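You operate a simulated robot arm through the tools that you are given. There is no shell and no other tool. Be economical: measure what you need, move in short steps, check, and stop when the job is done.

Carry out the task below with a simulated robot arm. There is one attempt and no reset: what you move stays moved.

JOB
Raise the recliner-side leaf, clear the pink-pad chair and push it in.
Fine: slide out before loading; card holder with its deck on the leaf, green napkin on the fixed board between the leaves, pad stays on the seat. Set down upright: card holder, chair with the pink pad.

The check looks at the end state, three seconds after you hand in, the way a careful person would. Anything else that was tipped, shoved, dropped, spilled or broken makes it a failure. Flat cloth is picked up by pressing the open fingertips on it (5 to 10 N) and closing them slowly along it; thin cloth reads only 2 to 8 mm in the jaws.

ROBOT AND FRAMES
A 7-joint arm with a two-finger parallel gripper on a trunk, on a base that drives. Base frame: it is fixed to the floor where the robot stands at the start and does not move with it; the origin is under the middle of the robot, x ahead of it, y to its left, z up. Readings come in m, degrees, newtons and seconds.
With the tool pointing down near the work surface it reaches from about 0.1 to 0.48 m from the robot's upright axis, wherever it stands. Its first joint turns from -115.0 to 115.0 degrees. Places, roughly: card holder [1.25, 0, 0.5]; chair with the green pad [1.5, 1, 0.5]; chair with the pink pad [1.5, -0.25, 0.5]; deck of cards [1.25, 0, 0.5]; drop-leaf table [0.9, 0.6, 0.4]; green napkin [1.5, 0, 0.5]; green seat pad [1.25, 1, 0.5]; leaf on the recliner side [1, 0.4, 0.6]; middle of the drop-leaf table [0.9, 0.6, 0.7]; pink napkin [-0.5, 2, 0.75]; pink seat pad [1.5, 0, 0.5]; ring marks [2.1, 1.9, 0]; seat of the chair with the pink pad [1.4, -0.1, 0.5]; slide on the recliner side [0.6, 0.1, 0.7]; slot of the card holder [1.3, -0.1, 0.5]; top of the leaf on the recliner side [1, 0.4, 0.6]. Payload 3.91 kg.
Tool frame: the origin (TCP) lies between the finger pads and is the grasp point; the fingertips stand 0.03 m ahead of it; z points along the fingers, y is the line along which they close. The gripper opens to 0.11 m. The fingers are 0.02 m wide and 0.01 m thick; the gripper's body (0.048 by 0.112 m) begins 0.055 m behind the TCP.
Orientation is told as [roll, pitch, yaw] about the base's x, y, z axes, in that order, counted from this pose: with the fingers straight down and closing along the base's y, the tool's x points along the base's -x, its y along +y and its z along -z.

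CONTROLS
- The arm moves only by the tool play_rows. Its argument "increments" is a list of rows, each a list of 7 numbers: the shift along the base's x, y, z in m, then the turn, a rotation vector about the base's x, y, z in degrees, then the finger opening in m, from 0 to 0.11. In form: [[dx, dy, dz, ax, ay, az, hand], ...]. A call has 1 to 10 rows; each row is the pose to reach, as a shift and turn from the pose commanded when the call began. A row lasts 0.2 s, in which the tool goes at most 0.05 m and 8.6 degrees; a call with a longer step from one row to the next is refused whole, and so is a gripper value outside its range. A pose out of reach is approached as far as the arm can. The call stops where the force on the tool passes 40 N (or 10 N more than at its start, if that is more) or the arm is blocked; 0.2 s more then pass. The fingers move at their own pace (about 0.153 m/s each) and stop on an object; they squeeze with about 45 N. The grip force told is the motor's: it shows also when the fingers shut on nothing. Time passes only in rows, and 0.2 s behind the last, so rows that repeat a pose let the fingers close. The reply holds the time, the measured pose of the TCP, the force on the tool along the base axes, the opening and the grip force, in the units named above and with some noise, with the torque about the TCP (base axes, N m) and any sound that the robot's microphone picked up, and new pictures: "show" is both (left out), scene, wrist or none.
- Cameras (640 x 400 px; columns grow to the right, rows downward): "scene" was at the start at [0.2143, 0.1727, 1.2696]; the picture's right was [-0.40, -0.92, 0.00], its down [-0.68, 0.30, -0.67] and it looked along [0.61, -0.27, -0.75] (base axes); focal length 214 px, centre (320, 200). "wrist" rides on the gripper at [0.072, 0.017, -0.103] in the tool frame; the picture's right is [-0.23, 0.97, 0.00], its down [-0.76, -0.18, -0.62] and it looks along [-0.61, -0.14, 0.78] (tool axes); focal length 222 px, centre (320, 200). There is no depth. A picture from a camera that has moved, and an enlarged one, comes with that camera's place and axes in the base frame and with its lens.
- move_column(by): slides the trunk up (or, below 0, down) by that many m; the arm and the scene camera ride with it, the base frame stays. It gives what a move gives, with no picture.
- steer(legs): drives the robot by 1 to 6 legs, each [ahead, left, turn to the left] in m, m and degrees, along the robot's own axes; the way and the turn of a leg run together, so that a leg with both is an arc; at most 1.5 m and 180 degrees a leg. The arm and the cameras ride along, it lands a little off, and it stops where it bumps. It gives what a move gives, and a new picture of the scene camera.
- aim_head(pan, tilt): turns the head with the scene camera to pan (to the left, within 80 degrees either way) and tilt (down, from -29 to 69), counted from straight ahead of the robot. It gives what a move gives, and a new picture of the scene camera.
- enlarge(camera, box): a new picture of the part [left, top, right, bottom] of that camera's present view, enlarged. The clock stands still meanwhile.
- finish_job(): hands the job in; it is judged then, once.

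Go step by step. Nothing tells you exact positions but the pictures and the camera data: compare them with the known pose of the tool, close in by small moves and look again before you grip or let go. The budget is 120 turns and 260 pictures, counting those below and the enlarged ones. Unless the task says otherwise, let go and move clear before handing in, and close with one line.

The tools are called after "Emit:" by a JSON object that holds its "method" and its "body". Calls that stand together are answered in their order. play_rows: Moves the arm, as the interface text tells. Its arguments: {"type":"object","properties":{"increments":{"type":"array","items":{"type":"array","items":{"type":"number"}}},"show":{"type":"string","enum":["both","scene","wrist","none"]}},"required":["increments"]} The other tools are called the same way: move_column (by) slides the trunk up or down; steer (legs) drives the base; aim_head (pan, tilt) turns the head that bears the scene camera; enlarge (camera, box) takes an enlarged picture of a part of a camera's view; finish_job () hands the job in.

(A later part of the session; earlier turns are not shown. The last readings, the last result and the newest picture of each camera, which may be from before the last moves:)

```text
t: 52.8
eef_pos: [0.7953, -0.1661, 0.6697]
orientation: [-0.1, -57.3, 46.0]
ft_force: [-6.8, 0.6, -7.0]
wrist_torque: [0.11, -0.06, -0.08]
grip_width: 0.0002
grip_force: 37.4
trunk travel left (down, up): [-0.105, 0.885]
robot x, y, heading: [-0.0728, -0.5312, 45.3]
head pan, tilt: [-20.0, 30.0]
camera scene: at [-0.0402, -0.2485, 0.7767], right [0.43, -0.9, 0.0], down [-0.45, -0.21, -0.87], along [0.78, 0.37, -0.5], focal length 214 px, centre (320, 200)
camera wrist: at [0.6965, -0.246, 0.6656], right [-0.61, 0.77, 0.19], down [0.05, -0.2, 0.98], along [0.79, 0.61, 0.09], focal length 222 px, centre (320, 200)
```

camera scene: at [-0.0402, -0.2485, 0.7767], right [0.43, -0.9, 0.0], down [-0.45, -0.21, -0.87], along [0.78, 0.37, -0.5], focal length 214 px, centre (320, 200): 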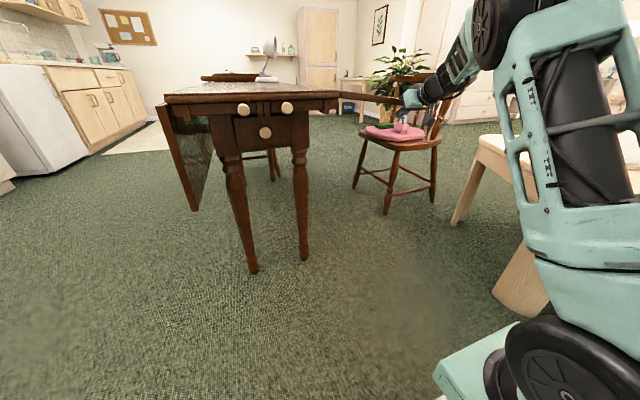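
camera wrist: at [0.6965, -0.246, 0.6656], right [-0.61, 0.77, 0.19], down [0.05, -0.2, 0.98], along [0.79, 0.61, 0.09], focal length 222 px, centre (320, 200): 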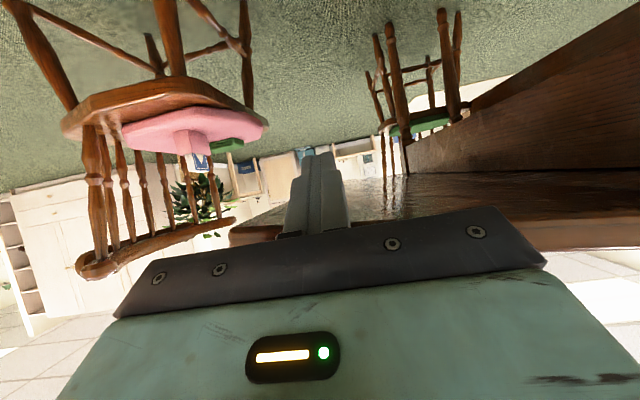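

Emit:
{"method": "enlarge", "body": {"camera": "scene", "box": [220, 60, 460, 160]}}

```text
2.67 times, centred on (340, 110) of scene
camera zoom: at [-0.0402, -0.2485, 0.7767], right [0.43, -0.9, 0.0], down [-0.45, -0.21, -0.87], along [0.78, 0.37, -0.5], focal length 572 px, centre (267, 440)
```

zoom: 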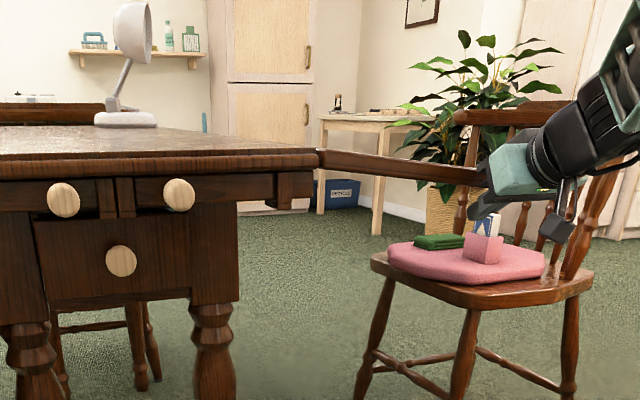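

The leaf is about 8–10° below level. I raise a bit more in small steps.

Emit:
{"method": "play_rows", "body": {"increments": [[0, 0, 0.01, 0, 0, 0, 0], [0, 0, 0.02, 0, 0, 0, 0], [0, 0, 0.028, 0, 0, 0, 0], [0, 0, 0.034, 0, 0, 0, 0]], "show": "none"}}

Emit:
{"method": "enlarge", "body": {"camera": "scene", "box": [220, 60, 460, 160]}}

```text
t: 53.8
eef_pos: [0.7958, -0.1649, 0.7016]
orientation: [0.2, -57.0, 45.8]
ft_force: [-8.0, -3.9, -12.5]
wrist_torque: [0.22, -0.13, -0.13]
grip_width: 0.0
grip_force: 37.6
trunk travel left (down, up): [-0.105, 0.885]
robot x, y, heading: [-0.0754, -0.5334, 45.5]
head pan, tilt: [-20.0, 30.0]
```

```text
2.67 times, centred on (340, 110) of scene
camera zoom: at [-0.0402, -0.2485, 0.7765], right [0.43, -0.9, 0.0], down [-0.45, -0.21, -0.87], along [0.78, 0.37, -0.5], focal length 572 px, centre (267, 440)
```

zoom: 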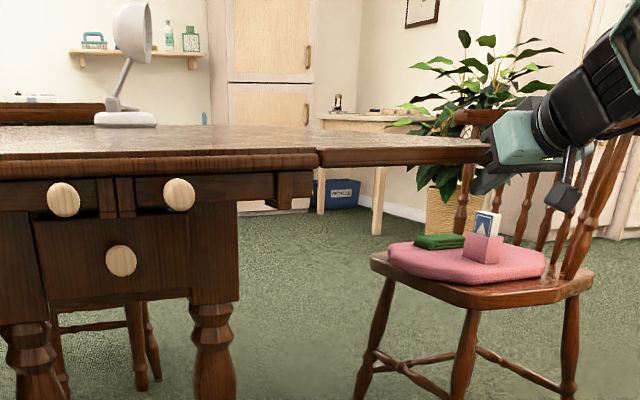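

The leaf looks level. I lower the rod slightly to test whether the leaf stays up by itself.

Emit:
{"method": "play_rows", "body": {"increments": [[0, 0, -0.01, 0, 0, 0, 0], [0, 0, -0.02, 0, 0, 0, 0], [0, 0, -0.03, 0, 0, 0, 0]], "show": "none"}}

Emit:
{"method": "enlarge", "body": {"camera": "scene", "box": [220, 60, 460, 160]}}

```text
t: 54.6
eef_pos: [0.7958, -0.1635, 0.674]
orientation: [-0.2, -57.2, 46.0]
ft_force: [0.0, -0.2, 0.2]
wrist_torque: [0.0, 0.0, -0.06]
grip_width: 0.0
grip_force: 37.9
trunk travel left (down, up): [-0.105, 0.885]
robot x, y, heading: [-0.0759, -0.5316, 45.2]
head pan, tilt: [-20.0, 30.0]
```

```text
2.67 times, centred on (340, 110) of scene
camera zoom: at [-0.0403, -0.2485, 0.7768], right [0.43, -0.9, 0.0], down [-0.45, -0.21, -0.87], along [0.78, 0.37, -0.5], focal length 572 px, centre (267, 440)
```

zoom: 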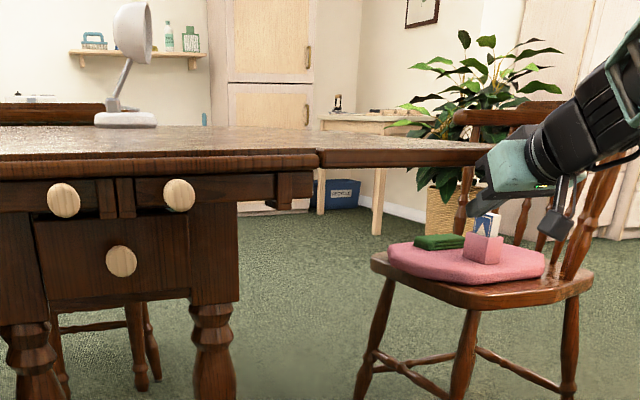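

The leaf holds by itself. I withdraw the rod outward, then move in front of the slide knob with open fingers.

Emit:
{"method": "play_rows", "body": {"increments": [[0, 0, -0.02, 0, 0, 0, 0], [-0.03, -0.03, -0.02, 0, 0, 0, 0], [-0.06, -0.06, -0.02, 0, 0, 0, 0], [-0.085, -0.085, -0.02, 0, 0, 0, 0], [-0.115, -0.058, 0, 0, 0, 0, 0.05], [-0.147, -0.03, 0.01, 0, 0, 0, 0.08], [-0.179, -0.002, 0.02, 0, 0, 0, 0.08], [-0.211, 0.026, 0.025, 0, 0, 0, 0.08], [-0.243, 0.054, 0.025, 0, 0, 0, 0.08]], "show": "none"}}

Emit:
{"method": "play_rows", "body": {"increments": [[-0.032, 0.028, 0, 0, 0, 0, 0.08], [-0.064, 0.056, 0, 0, 0, 0, 0.08], [-0.096, 0.084, 0, 0, 0, 0, 0.08], [-0.128, 0.112, 0, 0, 0, 0, 0.08], [-0.155, 0.132, 0, 0, 0, 0, 0.08]], "show": "both"}}

```text
t: 56.6
eef_pos: [0.5516, -0.1103, 0.6976]
orientation: [-0.1, -57.3, 46.0]
ft_force: [1.1, 0.0, 0.2]
wrist_torque: [0.0, 0.0, -0.02]
grip_width: 0.0799
grip_force: 0.1
trunk travel left (down, up): [-0.105, 0.885]
robot x, y, heading: [-0.0747, -0.5339, 45.1]
head pan, tilt: [-20.0, 30.0]
```

```text
t: 57.8
eef_pos: [0.398, 0.0214, 0.6979]
orientation: [-0.1, -57.3, 45.8]
ft_force: [0.5, 0.6, -0.6]
wrist_torque: [-0.02, -0.01, 0.01]
grip_width: 0.0799
grip_force: 0.1
trunk travel left (down, up): [-0.105, 0.885]
robot x, y, heading: [-0.0757, -0.5285, 45.4]
head pan, tilt: [-20.0, 30.0]
camera scene: at [-0.0403, -0.2486, 0.7768], right [0.43, -0.9, 0.0], down [-0.45, -0.21, -0.87], along [0.78, 0.37, -0.5], focal length 214 px, centre (320, 200)
camera wrist: at [0.2979, -0.0573, 0.6934], right [-0.61, 0.77, 0.19], down [0.05, -0.2, 0.98], along [0.79, 0.61, 0.09], focal length 222 px, centre (320, 200)
```

scene: 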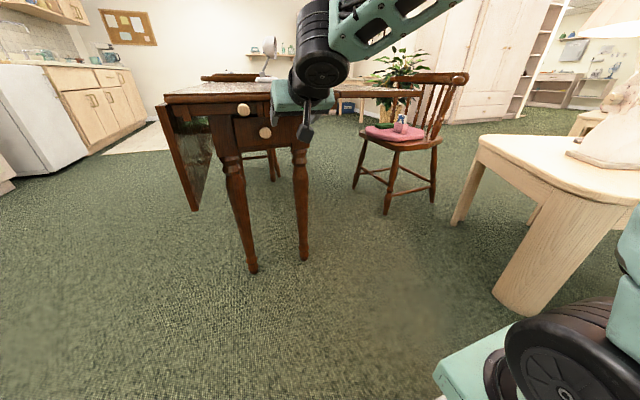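
wrist: 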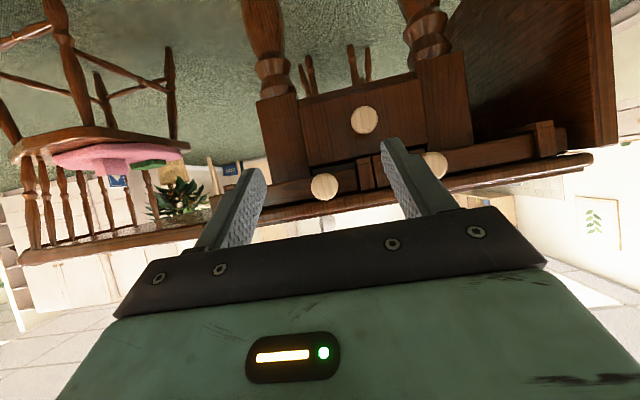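

The knob sits straight ahead at (0.489, 0.101, 0.702). I move the straddling fingers onto it and narrow them.

Emit:
{"method": "play_rows", "body": {"increments": [[0.028, 0.024, 0.002, 0, 0, 0, 0.08], [0.056, 0.048, 0.004, 0, 0, 0, 0.08], [0.081, 0.07, 0.004, 0, 0, 0, 0.08], [0.081, 0.07, 0.004, 0, 0, 0, 0.045], [0.081, 0.07, 0.004, 0, 0, 0, 0.045]], "show": "wrist"}}

```text
t: 59.0
eef_pos: [0.4793, 0.0928, 0.7044]
orientation: [-0.1, -57.3, 46.0]
ft_force: [-0.2, -0.1, 0.2]
wrist_torque: [0.02, -0.03, 0.01]
grip_width: 0.0449
grip_force: 0.0
trunk travel left (down, up): [-0.105, 0.885]
robot x, y, heading: [-0.0768, -0.5324, 45.4]
head pan, tilt: [-20.0, 30.0]
camera wrist: at [0.3787, 0.0125, 0.6999], right [-0.61, 0.77, 0.19], down [0.05, -0.2, 0.98], along [0.79, 0.61, 0.09], focal length 222 px, centre (320, 200)
```

wrist: 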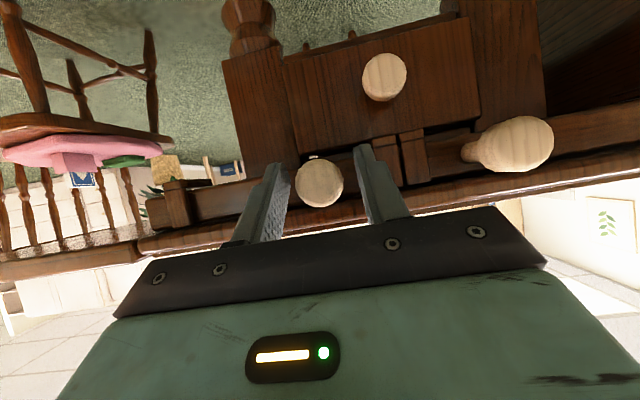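

Fingers straddle the knob. Pushing outward along the slide direction.

Emit:
{"method": "play_rows", "body": {"increments": [[0.01, -0.0105, 0, 0, 0, 0, 0.045], [0.02, -0.021, 0, 0, 0, 0, 0.045], [0.031, -0.0326, 0, 0, 0, 0, 0.045], [0.042, -0.044, 0, 0, 0, 0, 0.045]], "show": "wrist"}}

```text
t: 60.0
eef_pos: [0.5223, 0.0478, 0.7013]
orientation: [-0.1, -57.3, 45.9]
ft_force: [-0.8, -0.3, -0.3]
wrist_torque: [-0.02, -0.03, -0.02]
grip_width: 0.0447
grip_force: 0.0
trunk travel left (down, up): [-0.105, 0.885]
robot x, y, heading: [-0.0777, -0.5311, 45.5]
head pan, tilt: [-20.0, 30.0]
camera wrist: at [0.4218, -0.0322, 0.6978], right [-0.61, 0.77, 0.19], down [0.05, -0.2, 0.98], along [0.79, 0.61, 0.09], focal length 222 px, centre (320, 200)
```

wrist: 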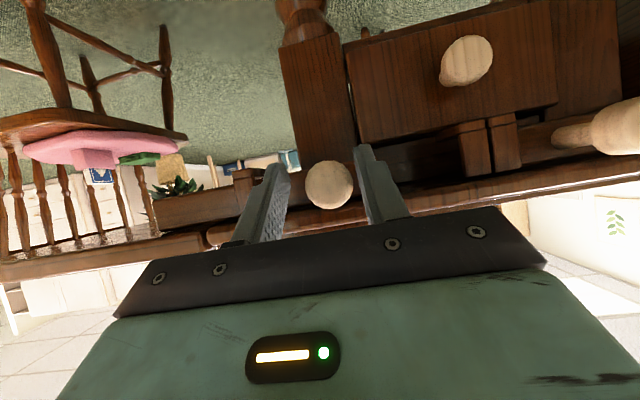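

The slide runs freely under the leaf. Continuing outward until it stops.

Emit:
{"method": "play_rows", "body": {"increments": [[0.0104, -0.011, 0, 0, 0, 0, 0.045], [0.0207, -0.0218, 0, 0, 0, 0, 0.045], [0.031, -0.0326, 0, 0, 0, 0, 0.045], [0.0414, -0.0435, 0, 0, 0, 0, 0.045], [0.0518, -0.0544, 0, 0, 0, 0, 0.045], [0.062, -0.0653, 0, 0, 0, 0, 0.045], [0.0725, -0.076, 0, 0, 0, 0, 0.045], [0.083, -0.087, 0, 0, 0, 0, 0.045]], "show": "both"}}

```text
t: 61.7
eef_pos: [0.5847, -0.021, 0.7029]
orientation: [0.4, -57.4, 47.1]
ft_force: [-11.2, 16.5, -3.2]
wrist_torque: [0.09, -0.15, 0.02]
grip_width: 0.0545
grip_force: 9.6
trunk travel left (down, up): [-0.105, 0.885]
robot x, y, heading: [-0.0782, -0.5322, 45.5]
head pan, tilt: [-20.0, 30.0]
stopped in row 8: the force on the tool passed its limit at 46 N (the readings are from after the stop); the commanded pose is now the measured one
camera scene: at [-0.0414, -0.2475, 0.7766], right [0.43, -0.9, 0.0], down [-0.45, -0.22, -0.87], along [0.78, 0.37, -0.5], focal length 214 px, centre (320, 200)
camera wrist: at [0.4874, -0.1026, 0.698], right [-0.63, 0.75, 0.2], down [0.06, -0.21, 0.98], along [0.77, 0.63, 0.09], focal length 222 px, centre (320, 200)
```

scene: 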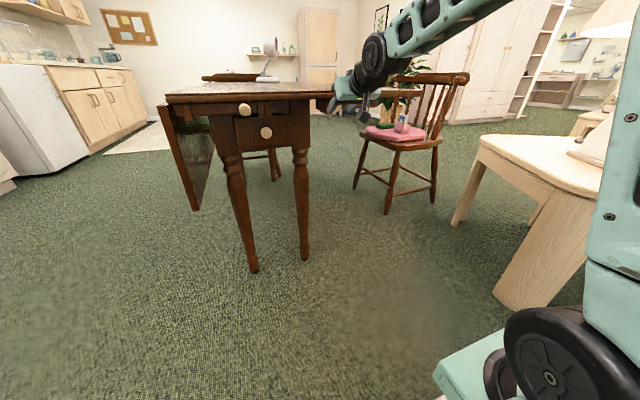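
wrist: 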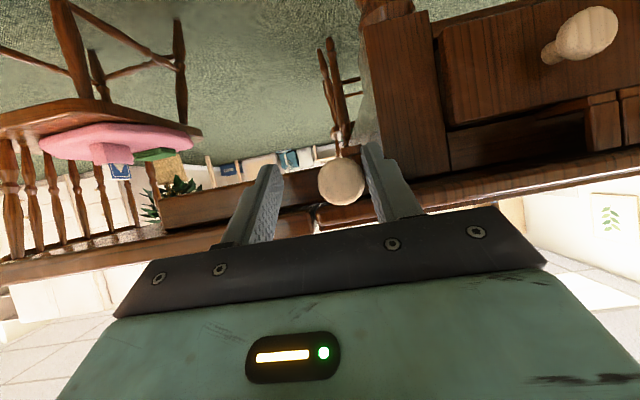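

The slide came to a hard stop after about 14 cm. I release, withdraw and look.

Emit:
{"method": "play_rows", "body": {"increments": [[-0.006, 0.006, 0, 0, 0, 0, 0.08], [-0.006, 0.006, 0, 0, 0, 0, 0.08], [-0.036, -0.024, 0, 0, 0, 0, 0.08], [-0.066, -0.054, 0, 0, 0, 0, 0.08], [-0.096, -0.084, 0, 0, 0, 0, 0.08], [-0.096, -0.13, 0, 0, 0, 0, 0.08], [-0.096, -0.17, 0, 0, 0, 0, 0.08]], "show": "scene"}}

Emit:
{"method": "enlarge", "body": {"camera": "scene", "box": [220, 60, 460, 160]}}

```text
t: 63.3
eef_pos: [0.4938, -0.1886, 0.6972]
orientation: [0.0, -56.5, 47.0]
ft_force: [1.3, -0.6, -0.9]
wrist_torque: [-0.03, 0.01, 0.05]
grip_width: 0.08
grip_force: 0.0
trunk travel left (down, up): [-0.105, 0.885]
robot x, y, heading: [-0.076, -0.5317, 45.4]
head pan, tilt: [-20.0, 30.0]
camera scene: at [-0.0403, -0.2457, 0.776], right [0.43, -0.9, 0.0], down [-0.45, -0.22, -0.86], along [0.78, 0.37, -0.5], focal length 214 px, centre (320, 200)
```

scene: 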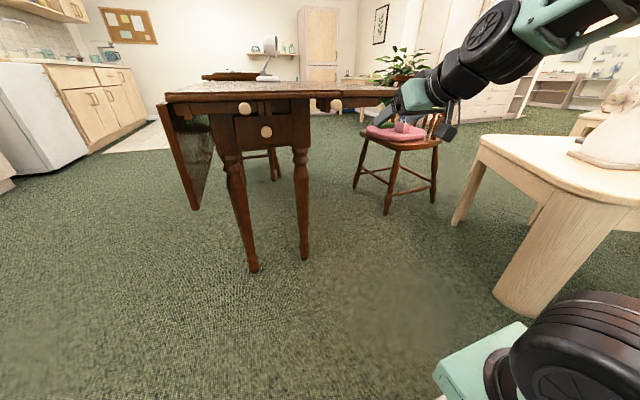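

```text
2.67 times, centred on (340, 110) of scene
camera zoom: at [-0.0403, -0.2457, 0.776], right [0.43, -0.9, 0.0], down [-0.45, -0.22, -0.86], along [0.78, 0.37, -0.5], focal length 572 px, centre (267, 440)
```

zoom: 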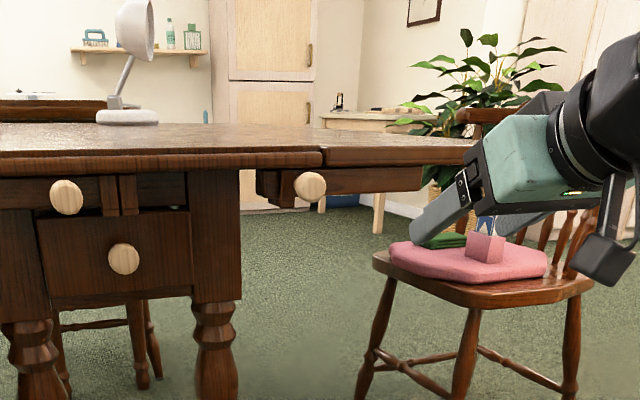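

The slide is out and the leaf level. The chair is best served from its far side (the side table blocks this side), so I'll drive around the kitchen side of the table. First leg: left past the table and forward.

Emit:
{"method": "steer", "body": {"legs": [[0, 0.95, -1.5], [1.45, 0, 0], [1.45, 0, 0]]}}

```text
t: 81.8
eef_pos: [2.0719, 2.3088, 0.6975]
orientation: [0.2, -56.6, 40.5]
ft_force: [0.4, 0.1, 0.5]
wrist_torque: [-0.01, -0.02, -0.02]
grip_width: 0.0799
grip_force: 0.0
trunk travel left (down, up): [-0.105, 0.885]
robot x, y, heading: [1.4674, 2.0319, 39.3]
head pan, tilt: [-20.0, 30.0]
camera scene: at [1.5362, 2.3106, 0.7759], right [0.33, -0.94, 0.0], down [-0.47, -0.17, -0.86], along [0.82, 0.28, -0.5], focal length 214 px, centre (320, 200)
```

scene: 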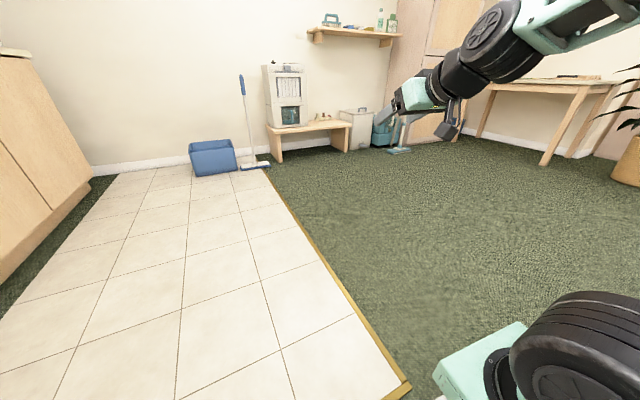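

Emit:
{"method": "aim_head", "body": {"pan": -70, "tilt": 25}}

```text
t: 83.0
eef_pos: [2.0738, 2.3089, 0.6968]
orientation: [0.2, -56.6, 40.5]
ft_force: [-0.7, -0.2, 0.5]
wrist_torque: [0.02, -0.01, 0.01]
grip_width: 0.0799
grip_force: 0.0
trunk travel left (down, up): [-0.105, 0.885]
robot x, y, heading: [1.4685, 2.0315, 39.1]
head pan, tilt: [-70.0, 25.0]
camera scene: at [1.5293, 2.2332, 0.7844], right [-0.51, -0.86, 0.0], down [-0.36, 0.21, -0.91], along [0.78, -0.46, -0.42], focal length 214 px, centre (320, 200)
```

scene: 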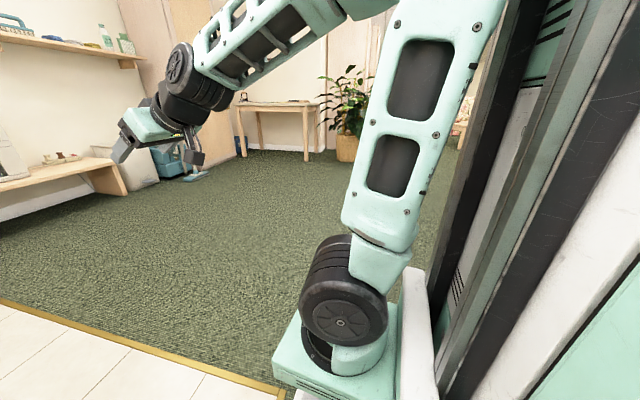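

Open floor to the right. I strafe right 1.08 m, then look back toward the table.

Emit:
{"method": "steer", "body": {"legs": [[0, -1.08, 0], [0, 0, 150]]}}

Emit:
{"method": "aim_head", "body": {"pan": 10, "tilt": 25}}

```text
t: 94.4
eef_pos: [1.4821, 1.3046, 0.6976]
orientation: [0.4, -56.8, -172.9]
ft_force: [11.3, 8.2, 5.3]
wrist_torque: [-0.68, 0.36, 0.91]
grip_width: 0.0803
grip_force: 0.0
trunk travel left (down, up): [-0.105, 0.885]
robot x, y, heading: [2.1415, 1.2116, -173.0]
head pan, tilt: [-70.0, 25.0]
stopped in leg 2: the robot was blocked; the commanded pose is now the measured one
camera scene: at [1.9841, 1.0719, 0.7846], right [0.89, 0.45, 0.0], down [0.19, -0.38, -0.91], along [-0.41, 0.81, -0.42], focal length 214 px, centre (320, 200)
```

scene: 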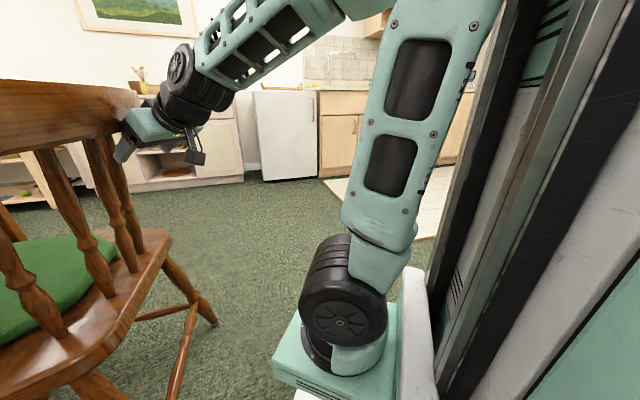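

```text
t: 95.9
eef_pos: [1.4819, 1.3034, 0.6979]
orientation: [0.4, -56.7, -172.8]
ft_force: [7.1, 11.3, 1.8]
wrist_torque: [-0.62, 0.27, 0.76]
grip_width: 0.0801
grip_force: 0.0
trunk travel left (down, up): [-0.105, 0.885]
robot x, y, heading: [2.1423, 1.2094, -172.8]
head pan, tilt: [10.0, 25.0]
camera scene: at [1.9372, 0.9626, 0.7846], right [-0.29, 0.96, 0.0], down [0.41, 0.12, -0.91], along [-0.87, -0.26, -0.42], focal length 214 px, centre (320, 200)
```

scene: 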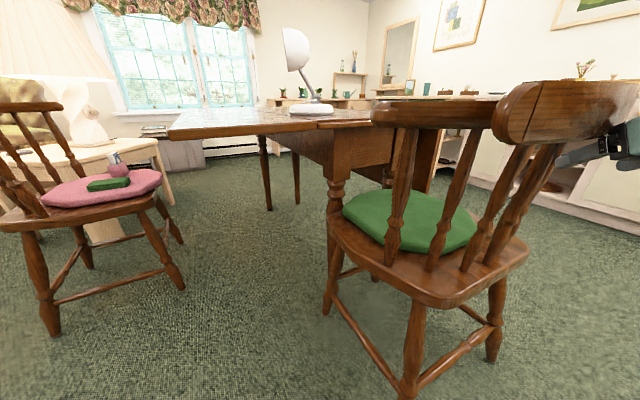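

The hand touched the green chair's back while turning; I reverse the turn to clear it immediately.

Emit:
{"method": "steer", "body": {"legs": [[0, 0, -20]]}}

```text
t: 97.4
eef_pos: [1.5503, 1.5198, 0.6987]
orientation: [0.4, -56.7, 167.8]
ft_force: [0.3, -0.1, -0.4]
wrist_torque: [-0.03, -0.02, -0.02]
grip_width: 0.0801
grip_force: 0.0
trunk travel left (down, up): [-0.105, 0.885]
robot x, y, heading: [2.1401, 1.2082, 167.6]
head pan, tilt: [10.0, 25.0]
camera scene: at [1.8662, 1.0454, 0.7845], right [0.05, 1.0, 0.0], down [0.42, -0.02, -0.91], along [-0.9, 0.04, -0.42], focal length 214 px, centre (320, 200)
```

scene: 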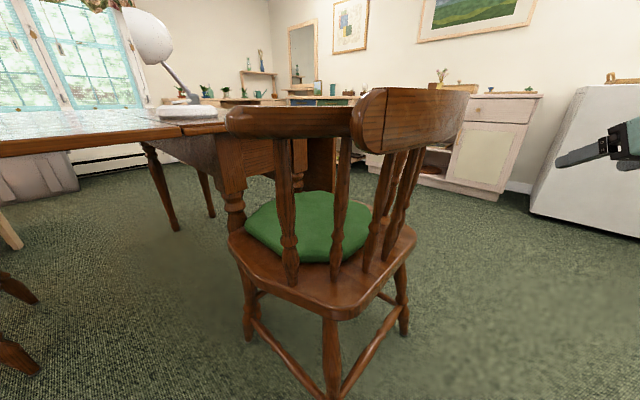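

Clear now. I raise the trunk so the hand passes above all chair backs, then move round to the pink chair's far side in two safe legs.

Emit:
{"method": "move_column", "body": {"by": 0.4}}

Emit:
{"method": "steer", "body": {"legs": [[-0.358, 0.649, 0], [0, 0, 50]]}}

Emit:
{"method": "aim_head", "body": {"pan": 0, "tilt": 40}}

```text
t: 101.2
eef_pos: [1.5504, 1.519, 1.0986]
orientation: [0.3, -56.7, 167.8]
ft_force: [-0.5, 0.4, -0.1]
wrist_torque: [-0.01, 0.0, 0.01]
grip_width: 0.08
grip_force: 0.0
trunk travel left (down, up): [-0.505, 0.485]
robot x, y, heading: [2.1467, 1.215, 167.5]
head pan, tilt: [10.0, 25.0]
```

```text
t: 107.5
eef_pos: [1.7322, 0.2357, 1.0969]
orientation: [0.3, -56.7, -142.7]
ft_force: [0.8, -0.5, -0.1]
wrist_torque: [0.0, 0.01, -0.05]
grip_width: 0.08
grip_force: 0.0
trunk travel left (down, up): [-0.505, 0.485]
robot x, y, heading: [2.3504, 0.4848, -143.3]
head pan, tilt: [10.0, 25.0]
camera scene: at [2.2974, 0.1672, 1.1846], right [-0.73, 0.68, 0.0], down [0.29, 0.31, -0.91], along [-0.62, -0.66, -0.42], focal length 214 px, centre (320, 200)
```

scene: 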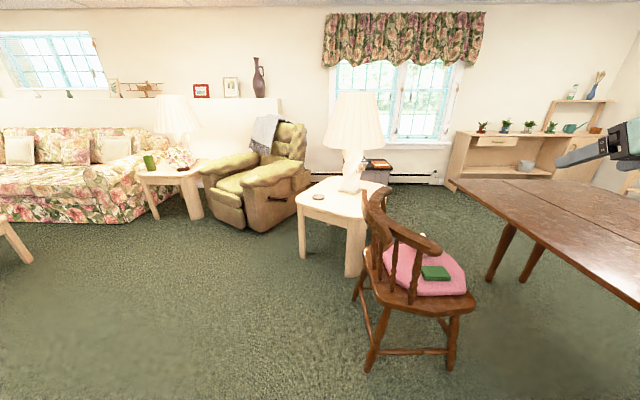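

```text
t: 108.3
eef_pos: [1.7326, 0.2356, 1.0986]
orientation: [0.4, -56.6, -142.7]
ft_force: [0.1, -0.2, -0.1]
wrist_torque: [-0.01, 0.02, 0.01]
grip_width: 0.08
grip_force: 0.0
trunk travel left (down, up): [-0.505, 0.485]
robot x, y, heading: [2.3521, 0.4853, -143.0]
head pan, tilt: [0.0, 40.0]
camera scene: at [2.2925, 0.1835, 1.1614], right [-0.6, 0.8, 0.0], down [0.51, 0.39, -0.77], along [-0.61, -0.46, -0.64], focal length 214 px, centre (320, 200)
```

scene: 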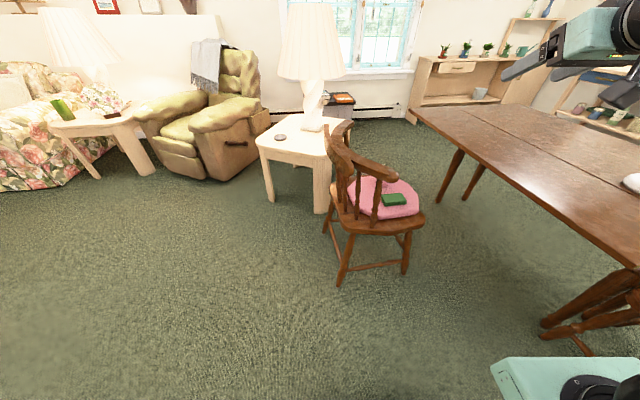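

Clear view: napkin at about (1.45, -0.01), chair legs on this side at u≈0.7. I close in to the working stance.

Emit:
{"method": "steer", "body": {"legs": [[0.46, -0.019, 0], [0, 0, 6.6]]}}

Emit:
{"method": "aim_head", "body": {"pan": -5, "tilt": 55}}

```text
t: 111.7
eef_pos: [1.3758, -0.0996, 1.0968]
orientation: [0.4, -56.7, -136.2]
ft_force: [0.2, 0.7, 0.1]
wrist_torque: [-0.03, -0.02, -0.01]
grip_width: 0.0797
grip_force: 0.0
trunk travel left (down, up): [-0.505, 0.485]
robot x, y, heading: [1.9646, 0.22, -136.7]
head pan, tilt: [0.0, 40.0]
camera scene: at [1.9382, -0.0886, 1.1612], right [-0.69, 0.73, 0.0], down [0.47, 0.44, -0.77], along [-0.56, -0.53, -0.64], focal length 214 px, centre (320, 200)
```

scene: 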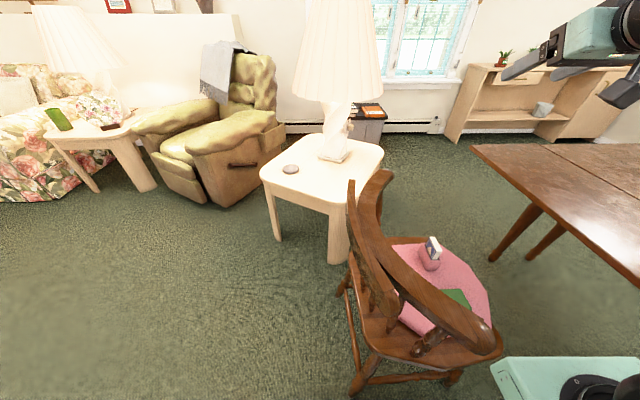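

```text
t: 112.5
eef_pos: [1.3769, -0.0991, 1.0988]
orientation: [0.4, -56.6, -136.2]
ft_force: [-0.2, -0.2, -0.3]
wrist_torque: [0.0, 0.04, 0.03]
grip_width: 0.0798
grip_force: 0.0
trunk travel left (down, up): [-0.505, 0.485]
robot x, y, heading: [1.9651, 0.2178, -136.6]
head pan, tilt: [-5.0, 55.0]
camera scene: at [1.9436, -0.0749, 1.1406], right [-0.62, 0.78, 0.0], down [0.64, 0.51, -0.57], along [-0.45, -0.36, -0.82], focal length 214 px, centre (320, 200)
```

scene: 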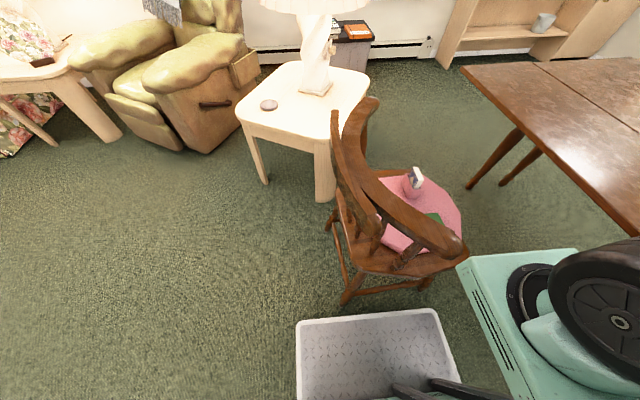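

Holder is at about (1.34, -0.125). I turn the tool to straight down above it, to view with the wrist camera.

Emit:
{"method": "play_rows", "body": {"increments": [[0, 0, 0, 5.6, -5.8, 0, 0.08], [0, 0, 0, 11.2, -11.7, 0, 0.08], [0, 0, 0, 16.8, -17.5, 0, 0.08], [0, 0, 0, 22.4, -23.4, 0, 0.08], [0, 0, 0, 28, -29.2, 0, 0.09], [0, 0, 0, 33.6, -35.1, 0, 0.1], [0, 0, 0, 39.2, -40.9, 0, 0.11], [-0.01, -0.01, 0, 39.2, -40.9, 0, 0.11]], "show": "both"}}

```text
t: 114.3
eef_pos: [1.3676, -0.1105, 1.0993]
orientation: [0.5, 0.0, -136.2]
ft_force: [0.8, 0.5, 0.1]
wrist_torque: [-0.02, 0.03, -0.01]
grip_width: 0.1101
grip_force: 0.1
trunk travel left (down, up): [-0.505, 0.485]
robot x, y, heading: [1.9651, 0.2176, -136.4]
head pan, tilt: [-5.0, 55.0]
camera scene: at [1.9443, -0.0742, 1.1408], right [-0.62, 0.78, 0.0], down [0.64, 0.51, -0.57], along [-0.45, -0.36, -0.82], focal length 214 px, centre (320, 200)
camera wrist: at [1.4304, -0.0724, 1.203], right [0.51, -0.86, 0.01], down [-0.68, -0.4, 0.62], along [-0.53, -0.32, -0.78], focal length 222 px, centre (320, 200)
```

scene: 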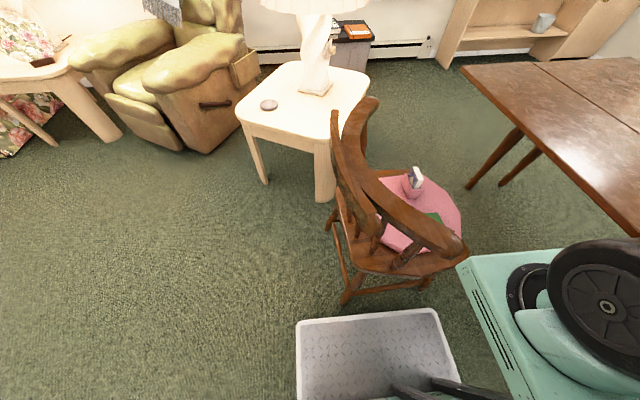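
wrist: 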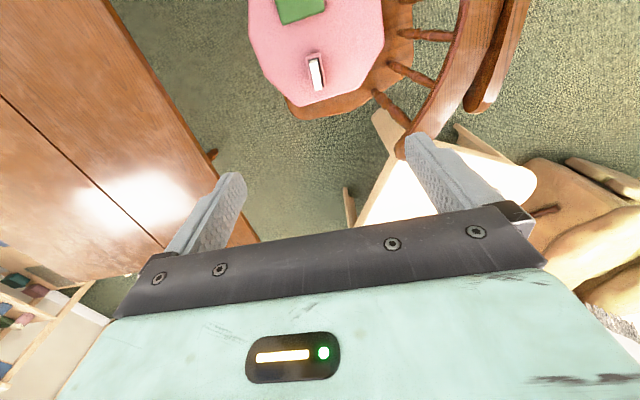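

Emit:
{"method": "enlarge", "body": {"camera": "wrist", "box": [230, 0, 430, 125]}}

Emit:
{"method": "enlarge", "body": {"camera": "scene", "box": [360, 140, 480, 260]}}

```text
3.20 times, centred on (330, 62) of wrist
camera zoom: at [1.4304, -0.0724, 1.203], right [0.51, -0.86, 0.01], down [-0.68, -0.4, 0.62], along [-0.53, -0.32, -0.78], focal length 711 px, centre (288, 640)
```

zoom: 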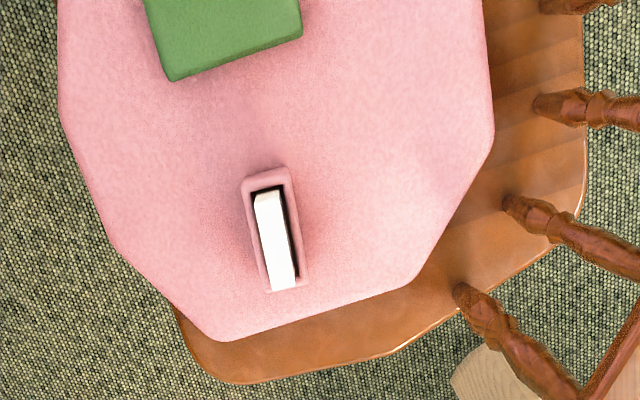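

```text
3.33 times, centred on (420, 200) of scene
camera zoom: at [1.9443, -0.0742, 1.1408], right [-0.62, 0.78, 0.0], down [0.64, 0.51, -0.57], along [-0.45, -0.36, -0.82], focal length 715 px, centre (-13, 200)
```

zoom: 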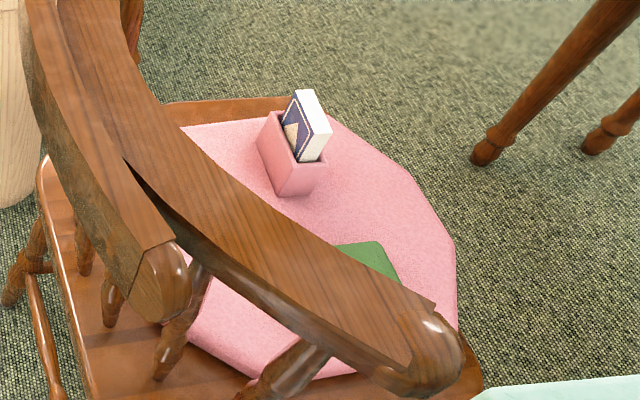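

The holder's long side (8.5 cm) lies along the table's length, centre ≈(1.344,-0.118), and the fingers already close across its 3.5 cm thickness. I lower the trunk (the carriage passes beside the chair's crest with a few cm gap) and centre over the holder.

Emit:
{"method": "move_column", "body": {"by": -0.2}}

Emit:
{"method": "play_rows", "body": {"increments": [[-0.012, -0.004, 0, 0, 0, 0, 0.08], [-0.024, -0.008, -0.04, 0, 0, 0, 0.08], [-0.024, -0.008, -0.09, 0, 0, 0, 0.08], [-0.024, -0.008, -0.14, 0, 0, 0, 0.08], [-0.024, -0.008, -0.18, 0, 0, 0, 0.08]], "show": "both"}}

```text
t: 116.4
eef_pos: [1.3675, -0.1098, 0.8994]
orientation: [0.3, -0.1, -136.1]
ft_force: [0.2, 0.3, 0.3]
wrist_torque: [0.04, 0.01, -0.02]
grip_width: 0.1099
grip_force: 0.1
trunk travel left (down, up): [-0.305, 0.685]
robot x, y, heading: [1.9597, 0.2176, -136.6]
head pan, tilt: [-5.0, 55.0]
```

```text
t: 117.6
eef_pos: [1.3404, -0.117, 0.717]
orientation: [0.5, -0.1, -136.2]
ft_force: [-0.3, 0.5, 0.8]
wrist_torque: [0.01, -0.01, -0.02]
grip_width: 0.0801
grip_force: 0.1
trunk travel left (down, up): [-0.305, 0.685]
robot x, y, heading: [1.9611, 0.2168, -136.5]
head pan, tilt: [-5.0, 55.0]
camera scene: at [1.9442, -0.0743, 0.9408], right [-0.62, 0.78, 0.0], down [0.64, 0.51, -0.57], along [-0.45, -0.36, -0.82], focal length 214 px, centre (320, 200)
camera wrist: at [1.4046, -0.0802, 0.8209], right [0.51, -0.86, 0.01], down [-0.68, -0.4, 0.62], along [-0.53, -0.32, -0.78], focal length 222 px, centre (320, 200)
```

scene: 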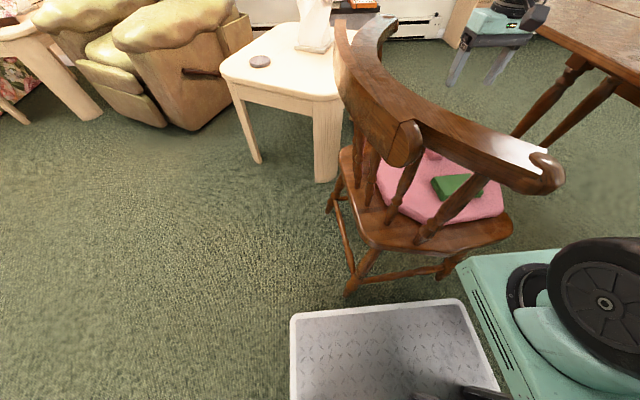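
wrist: 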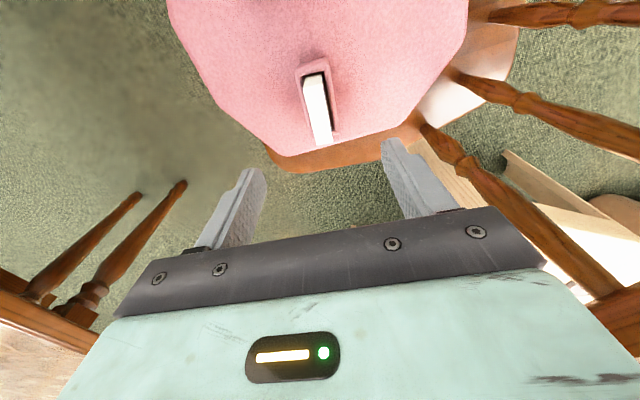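

Emit:
{"method": "play_rows", "body": {"increments": [[0.002, 0.002, -0.05, 0, 0, 0, 0.08], [0.002, 0.002, -0.1, 0, 0, 0, 0.08]], "show": "wrist"}}

Emit:
{"method": "enlarge", "body": {"camera": "scene", "box": [360, 60, 560, 200]}}

```text
t: 118.2
eef_pos: [1.3457, -0.1155, 0.6181]
orientation: [0.4, -0.1, -136.2]
ft_force: [-0.5, -0.1, 0.2]
wrist_torque: [0.0, 0.01, 0.0]
grip_width: 0.08
grip_force: 0.0
trunk travel left (down, up): [-0.305, 0.685]
robot x, y, heading: [1.963, 0.2159, -136.5]
head pan, tilt: [-5.0, 55.0]
camera wrist: at [1.4087, -0.0781, 0.7225], right [0.51, -0.86, 0.01], down [-0.67, -0.39, 0.62], along [-0.53, -0.32, -0.78], focal length 222 px, centre (320, 200)
```

wrist: 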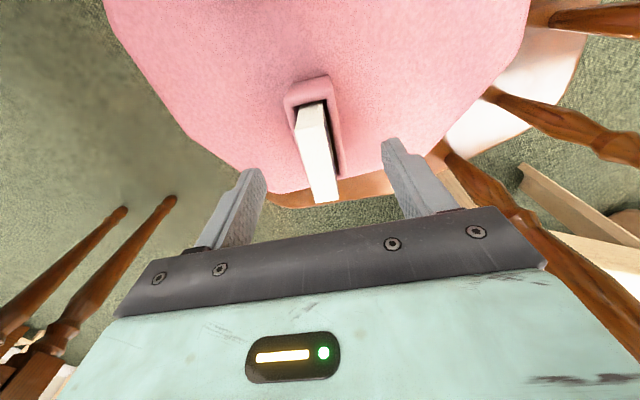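

```text
2.86 times, centred on (460, 130) of scene
camera zoom: at [1.9442, -0.0743, 0.9409], right [-0.62, 0.78, 0.0], down [0.64, 0.51, -0.57], along [-0.45, -0.36, -0.82], focal length 613 px, centre (-80, 400)
```

zoom: 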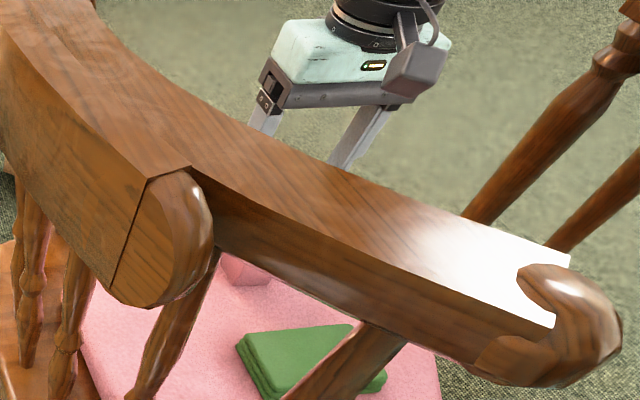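

Alignment is good; card tops are near z 0.58, so stopping at TCP 0.545 leaves room under the palm. Descend and close.

Emit:
{"method": "play_rows", "body": {"increments": [[0, -0.001, -0.035, 0, 0, 0, 0.08], [0, -0.001, -0.06, 0, 0, 0, 0.08], [0, -0.001, -0.074, 0, 0, 0, 0.08]], "show": "wrist"}}

```text
t: 119.0
eef_pos: [1.3451, -0.1169, 0.5444]
orientation: [0.4, 0.1, -136.2]
ft_force: [0.0, -0.4, -0.1]
wrist_torque: [0.01, 0.02, 0.02]
grip_width: 0.0801
grip_force: 0.0
trunk travel left (down, up): [-0.305, 0.685]
robot x, y, heading: [1.9642, 0.2175, -136.6]
head pan, tilt: [-5.0, 55.0]
camera wrist: at [1.4085, -0.079, 0.6483], right [0.51, -0.86, 0.01], down [-0.68, -0.4, 0.62], along [-0.53, -0.32, -0.78], focal length 222 px, centre (320, 200)
```

wrist: 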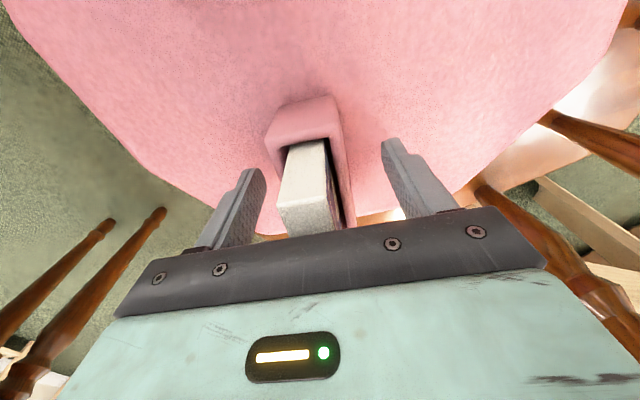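

Emit:
{"method": "play_rows", "body": {"increments": [[0, 0, -0.005, 0, 0, 0, 0.07], [0, 0, -0.005, 0, 0, 0, 0.055], [0, 0, -0.005, 0, 0, 0, 0.045], [0, 0, -0.005, 0, 0, 0, 0.038], [0, 0, -0.005, 0, 0, 0, 0.03], [0, 0, -0.005, 0, 0, 0, 0.02]], "show": "wrist"}}

```text
t: 120.4
eef_pos: [1.3438, -0.1164, 0.5388]
orientation: [0.4, -0.1, -136.1]
ft_force: [-0.4, -0.3, -0.4]
wrist_torque: [0.01, 0.04, 0.01]
grip_width: 0.0391
grip_force: 44.7
trunk travel left (down, up): [-0.305, 0.685]
robot x, y, heading: [1.9617, 0.2177, -136.8]
head pan, tilt: [-5.0, 55.0]
camera wrist: at [1.4083, -0.0788, 0.6432], right [0.51, -0.86, 0.01], down [-0.68, -0.4, 0.62], along [-0.53, -0.32, -0.78], focal length 222 px, centre (320, 200)
```

wrist: 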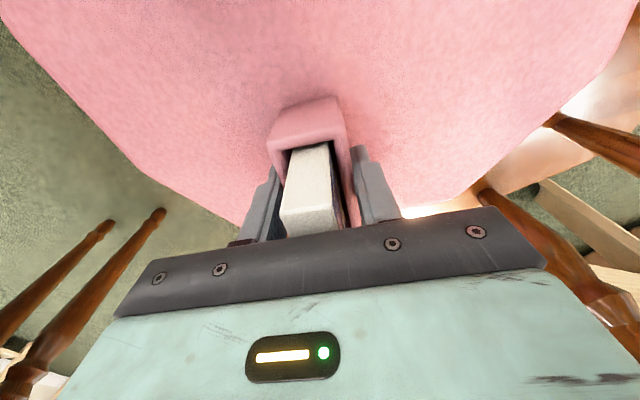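

Firm grip at 39 mm. Lift straight up.

Emit:
{"method": "play_rows", "body": {"increments": [[0, 0, 0.02, 0, 0, 0, 0.02], [0, 0, 0.06, 0, 0, 0, 0.02], [0, 0, 0.11, 0, 0, 0, 0.02], [0, 0, 0.16, 0, 0, 0, 0.02], [0, 0, 0.21, 0, 0, 0, 0.02], [0, 0, 0.26, 0, 0, 0, 0.02], [0, 0, 0.31, 0, 0, 0, 0.02], [0, 0, 0.34, 0, 0, 0, 0.02]], "show": "both"}}

```text
t: 122.2
eef_pos: [1.342, -0.1172, 0.8788]
orientation: [0.4, 0.0, -136.2]
ft_force: [-0.6, -0.9, -1.7]
wrist_torque: [0.0, -0.03, 0.0]
grip_width: 0.0393
grip_force: 45.0
trunk travel left (down, up): [-0.305, 0.685]
robot x, y, heading: [1.9652, 0.2171, -136.6]
head pan, tilt: [-5.0, 55.0]
camera scene: at [1.9441, -0.0744, 0.9407], right [-0.62, 0.78, 0.0], down [0.64, 0.51, -0.57], along [-0.45, -0.36, -0.82], focal length 214 px, centre (320, 200)
camera wrist: at [1.4059, -0.0791, 0.9835], right [0.51, -0.86, 0.01], down [-0.68, -0.4, 0.62], along [-0.53, -0.32, -0.78], focal length 222 px, centre (320, 200)
```

scene: 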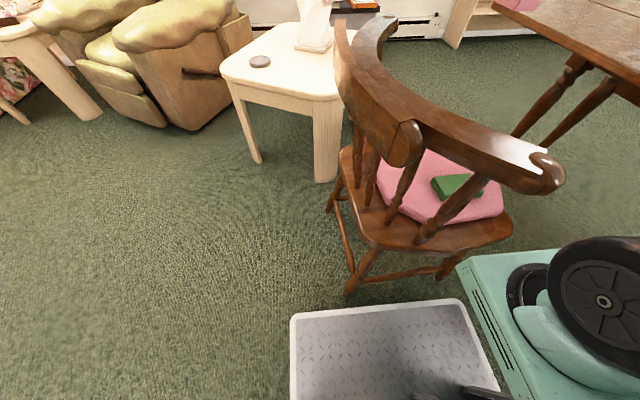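
wrist: 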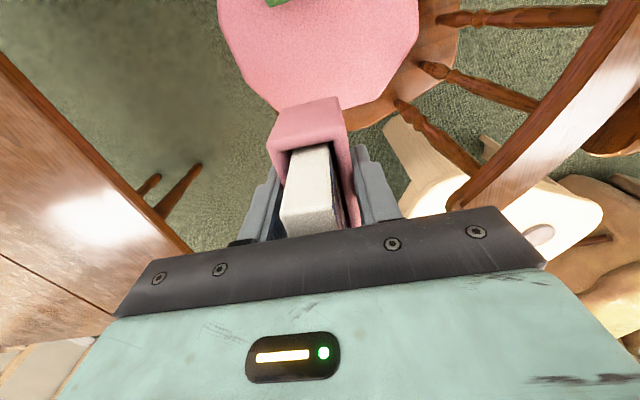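

Now carry it over the leaf to about (1.255, 0.355).

Emit:
{"method": "play_rows", "body": {"increments": [[-0.008, 0.045, 0, 0, 0, 0, 0.02], [-0.016, 0.09, 0, 0, 0, 0, 0.02], [-0.024, 0.135, 0, 0, 0, 0, 0.02], [-0.033, 0.18, 0, 0, 0, 0, 0.02], [-0.042, 0.225, 0, 0, 0, 0, 0.02], [-0.05, 0.27, 0, 0, 0, 0, 0.02], [-0.058, 0.315, 0, 0, 0, 0, 0.02], [-0.067, 0.36, 0, 0, 0, 0, 0.02], [-0.076, 0.405, 0, 0, 0, 0, 0.02], [-0.085, 0.45, 0, 0, 0, 0, 0.02]], "show": "wrist"}}

Emit:
{"method": "aim_head", "body": {"pan": -55, "tilt": 20}}

```text
t: 124.4
eef_pos: [1.2588, 0.3329, 0.8775]
orientation: [0.4, -0.1, -136.1]
ft_force: [0.3, 0.2, -1.3]
wrist_torque: [0.02, -0.02, -0.02]
grip_width: 0.039
grip_force: 44.8
trunk travel left (down, up): [-0.305, 0.685]
robot x, y, heading: [1.9634, 0.2162, -136.6]
head pan, tilt: [-5.0, 55.0]
camera wrist: at [1.3234, 0.3707, 0.9817], right [0.51, -0.86, 0.01], down [-0.67, -0.4, 0.62], along [-0.53, -0.32, -0.78], focal length 222 px, centre (320, 200)
```

wrist: 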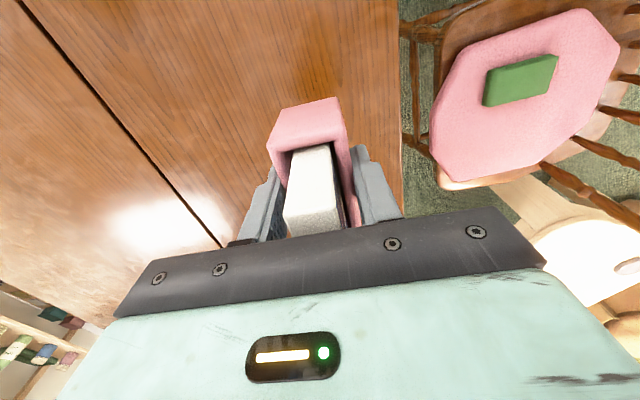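

```text
t: 125.6
eef_pos: [1.2611, 0.3331, 0.8772]
orientation: [0.4, -0.1, -136.2]
ft_force: [0.7, -0.2, -0.9]
wrist_torque: [0.02, -0.01, -0.02]
grip_width: 0.0391
grip_force: 44.7
trunk travel left (down, up): [-0.305, 0.685]
robot x, y, heading: [1.9633, 0.2178, -136.4]
head pan, tilt: [-55.0, 20.0]
camera scene: at [1.9094, -0.0109, 0.9928], right [0.2, 0.98, 0.0], down [0.34, -0.07, -0.94], along [-0.92, 0.19, -0.34], focal length 214 px, centre (320, 200)
```

scene: 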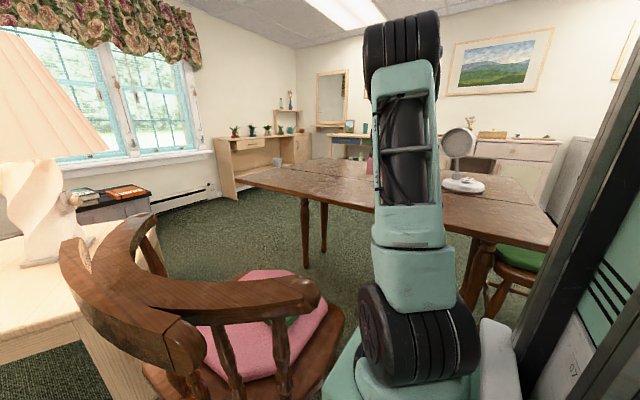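

Emit:
{"method": "play_rows", "body": {"increments": [[0, 0, -0.04, 0, 0, 0, 0.02], [0, 0, -0.07, 0, 0, 0, 0.02], [0, 0, -0.078, 0, 0, 0, 0.02]], "show": "wrist"}}

Emit:
{"method": "enlarge", "body": {"camera": "scene", "box": [240, 120, 400, 220]}}

```text
t: 126.4
eef_pos: [1.2601, 0.3328, 0.7998]
orientation: [0.4, -0.1, -136.2]
ft_force: [0.1, 0.6, -0.7]
wrist_torque: [0.01, 0.01, 0.0]
grip_width: 0.0388
grip_force: 44.7
trunk travel left (down, up): [-0.305, 0.685]
robot x, y, heading: [1.9639, 0.2169, -136.5]
head pan, tilt: [-55.0, 20.0]
camera wrist: at [1.3238, 0.3705, 0.9033], right [0.51, -0.86, 0.01], down [-0.68, -0.4, 0.62], along [-0.53, -0.32, -0.78], focal length 222 px, centre (320, 200)
```

wrist: 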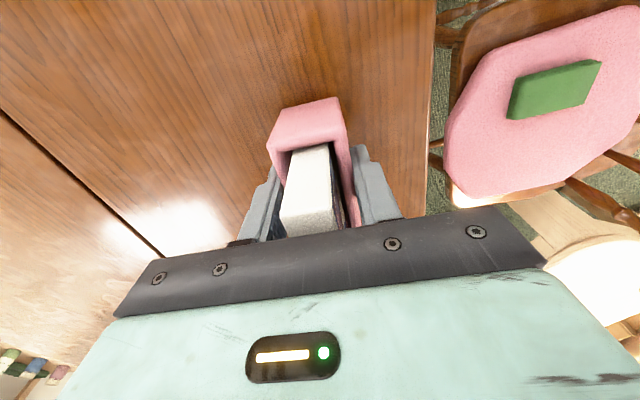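

```text
4.00 times, centred on (320, 170) of scene
camera zoom: at [1.9094, -0.0108, 0.9929], right [0.2, 0.98, 0.0], down [0.34, -0.07, -0.94], along [-0.92, 0.19, -0.34], focal length 858 px, centre (320, 320)
```

zoom: 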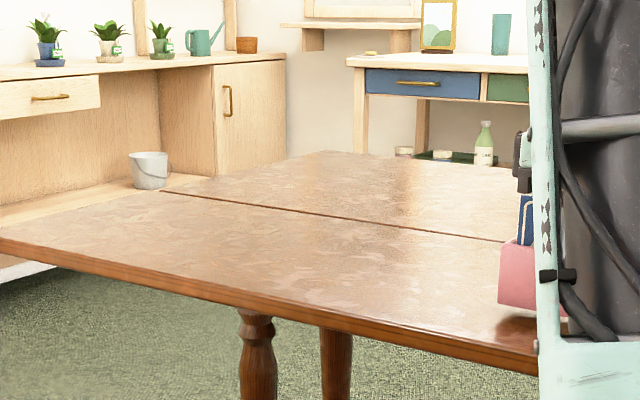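

Holder hovers a little above the leaf. Lower in small steps until contact.

Emit:
{"method": "play_rows", "body": {"increments": [[0, 0, -0.005, 0, 0, 0, 0.02], [0, 0, -0.009, 0, 0, 0, 0.02], [0, 0, -0.012, 0, 0, 0, 0.02], [0, 0, -0.012, 0, 0, 0, 0.02]], "show": "none"}}

Emit:
{"method": "enlarge", "body": {"camera": "scene", "box": [340, 150, 400, 220]}}

```text
t: 127.4
eef_pos: [1.2586, 0.3332, 0.7899]
orientation: [0.3, 0.0, -136.2]
ft_force: [0.7, -0.6, 2.8]
wrist_torque: [0.01, 0.09, -0.01]
grip_width: 0.0394
grip_force: 45.1
trunk travel left (down, up): [-0.305, 0.685]
robot x, y, heading: [1.958, 0.2144, -136.7]
head pan, tilt: [-55.0, 20.0]
```

```text
5.71 times, centred on (370, 185) of scene
camera zoom: at [1.9095, -0.0109, 0.9929], right [0.2, 0.98, 0.0], down [0.34, -0.07, -0.94], along [-0.92, 0.19, -0.34], focal length 1226 px, centre (34, 286)
```

zoom: 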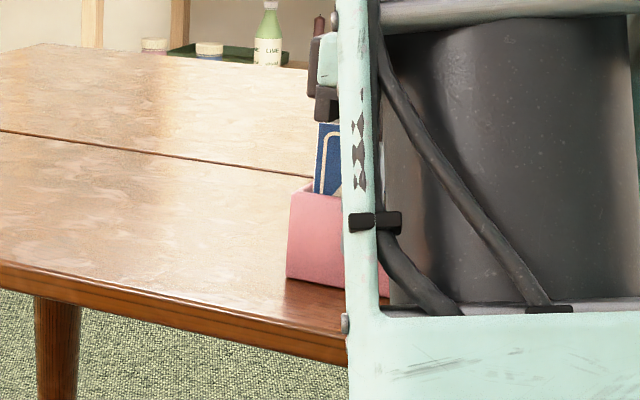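

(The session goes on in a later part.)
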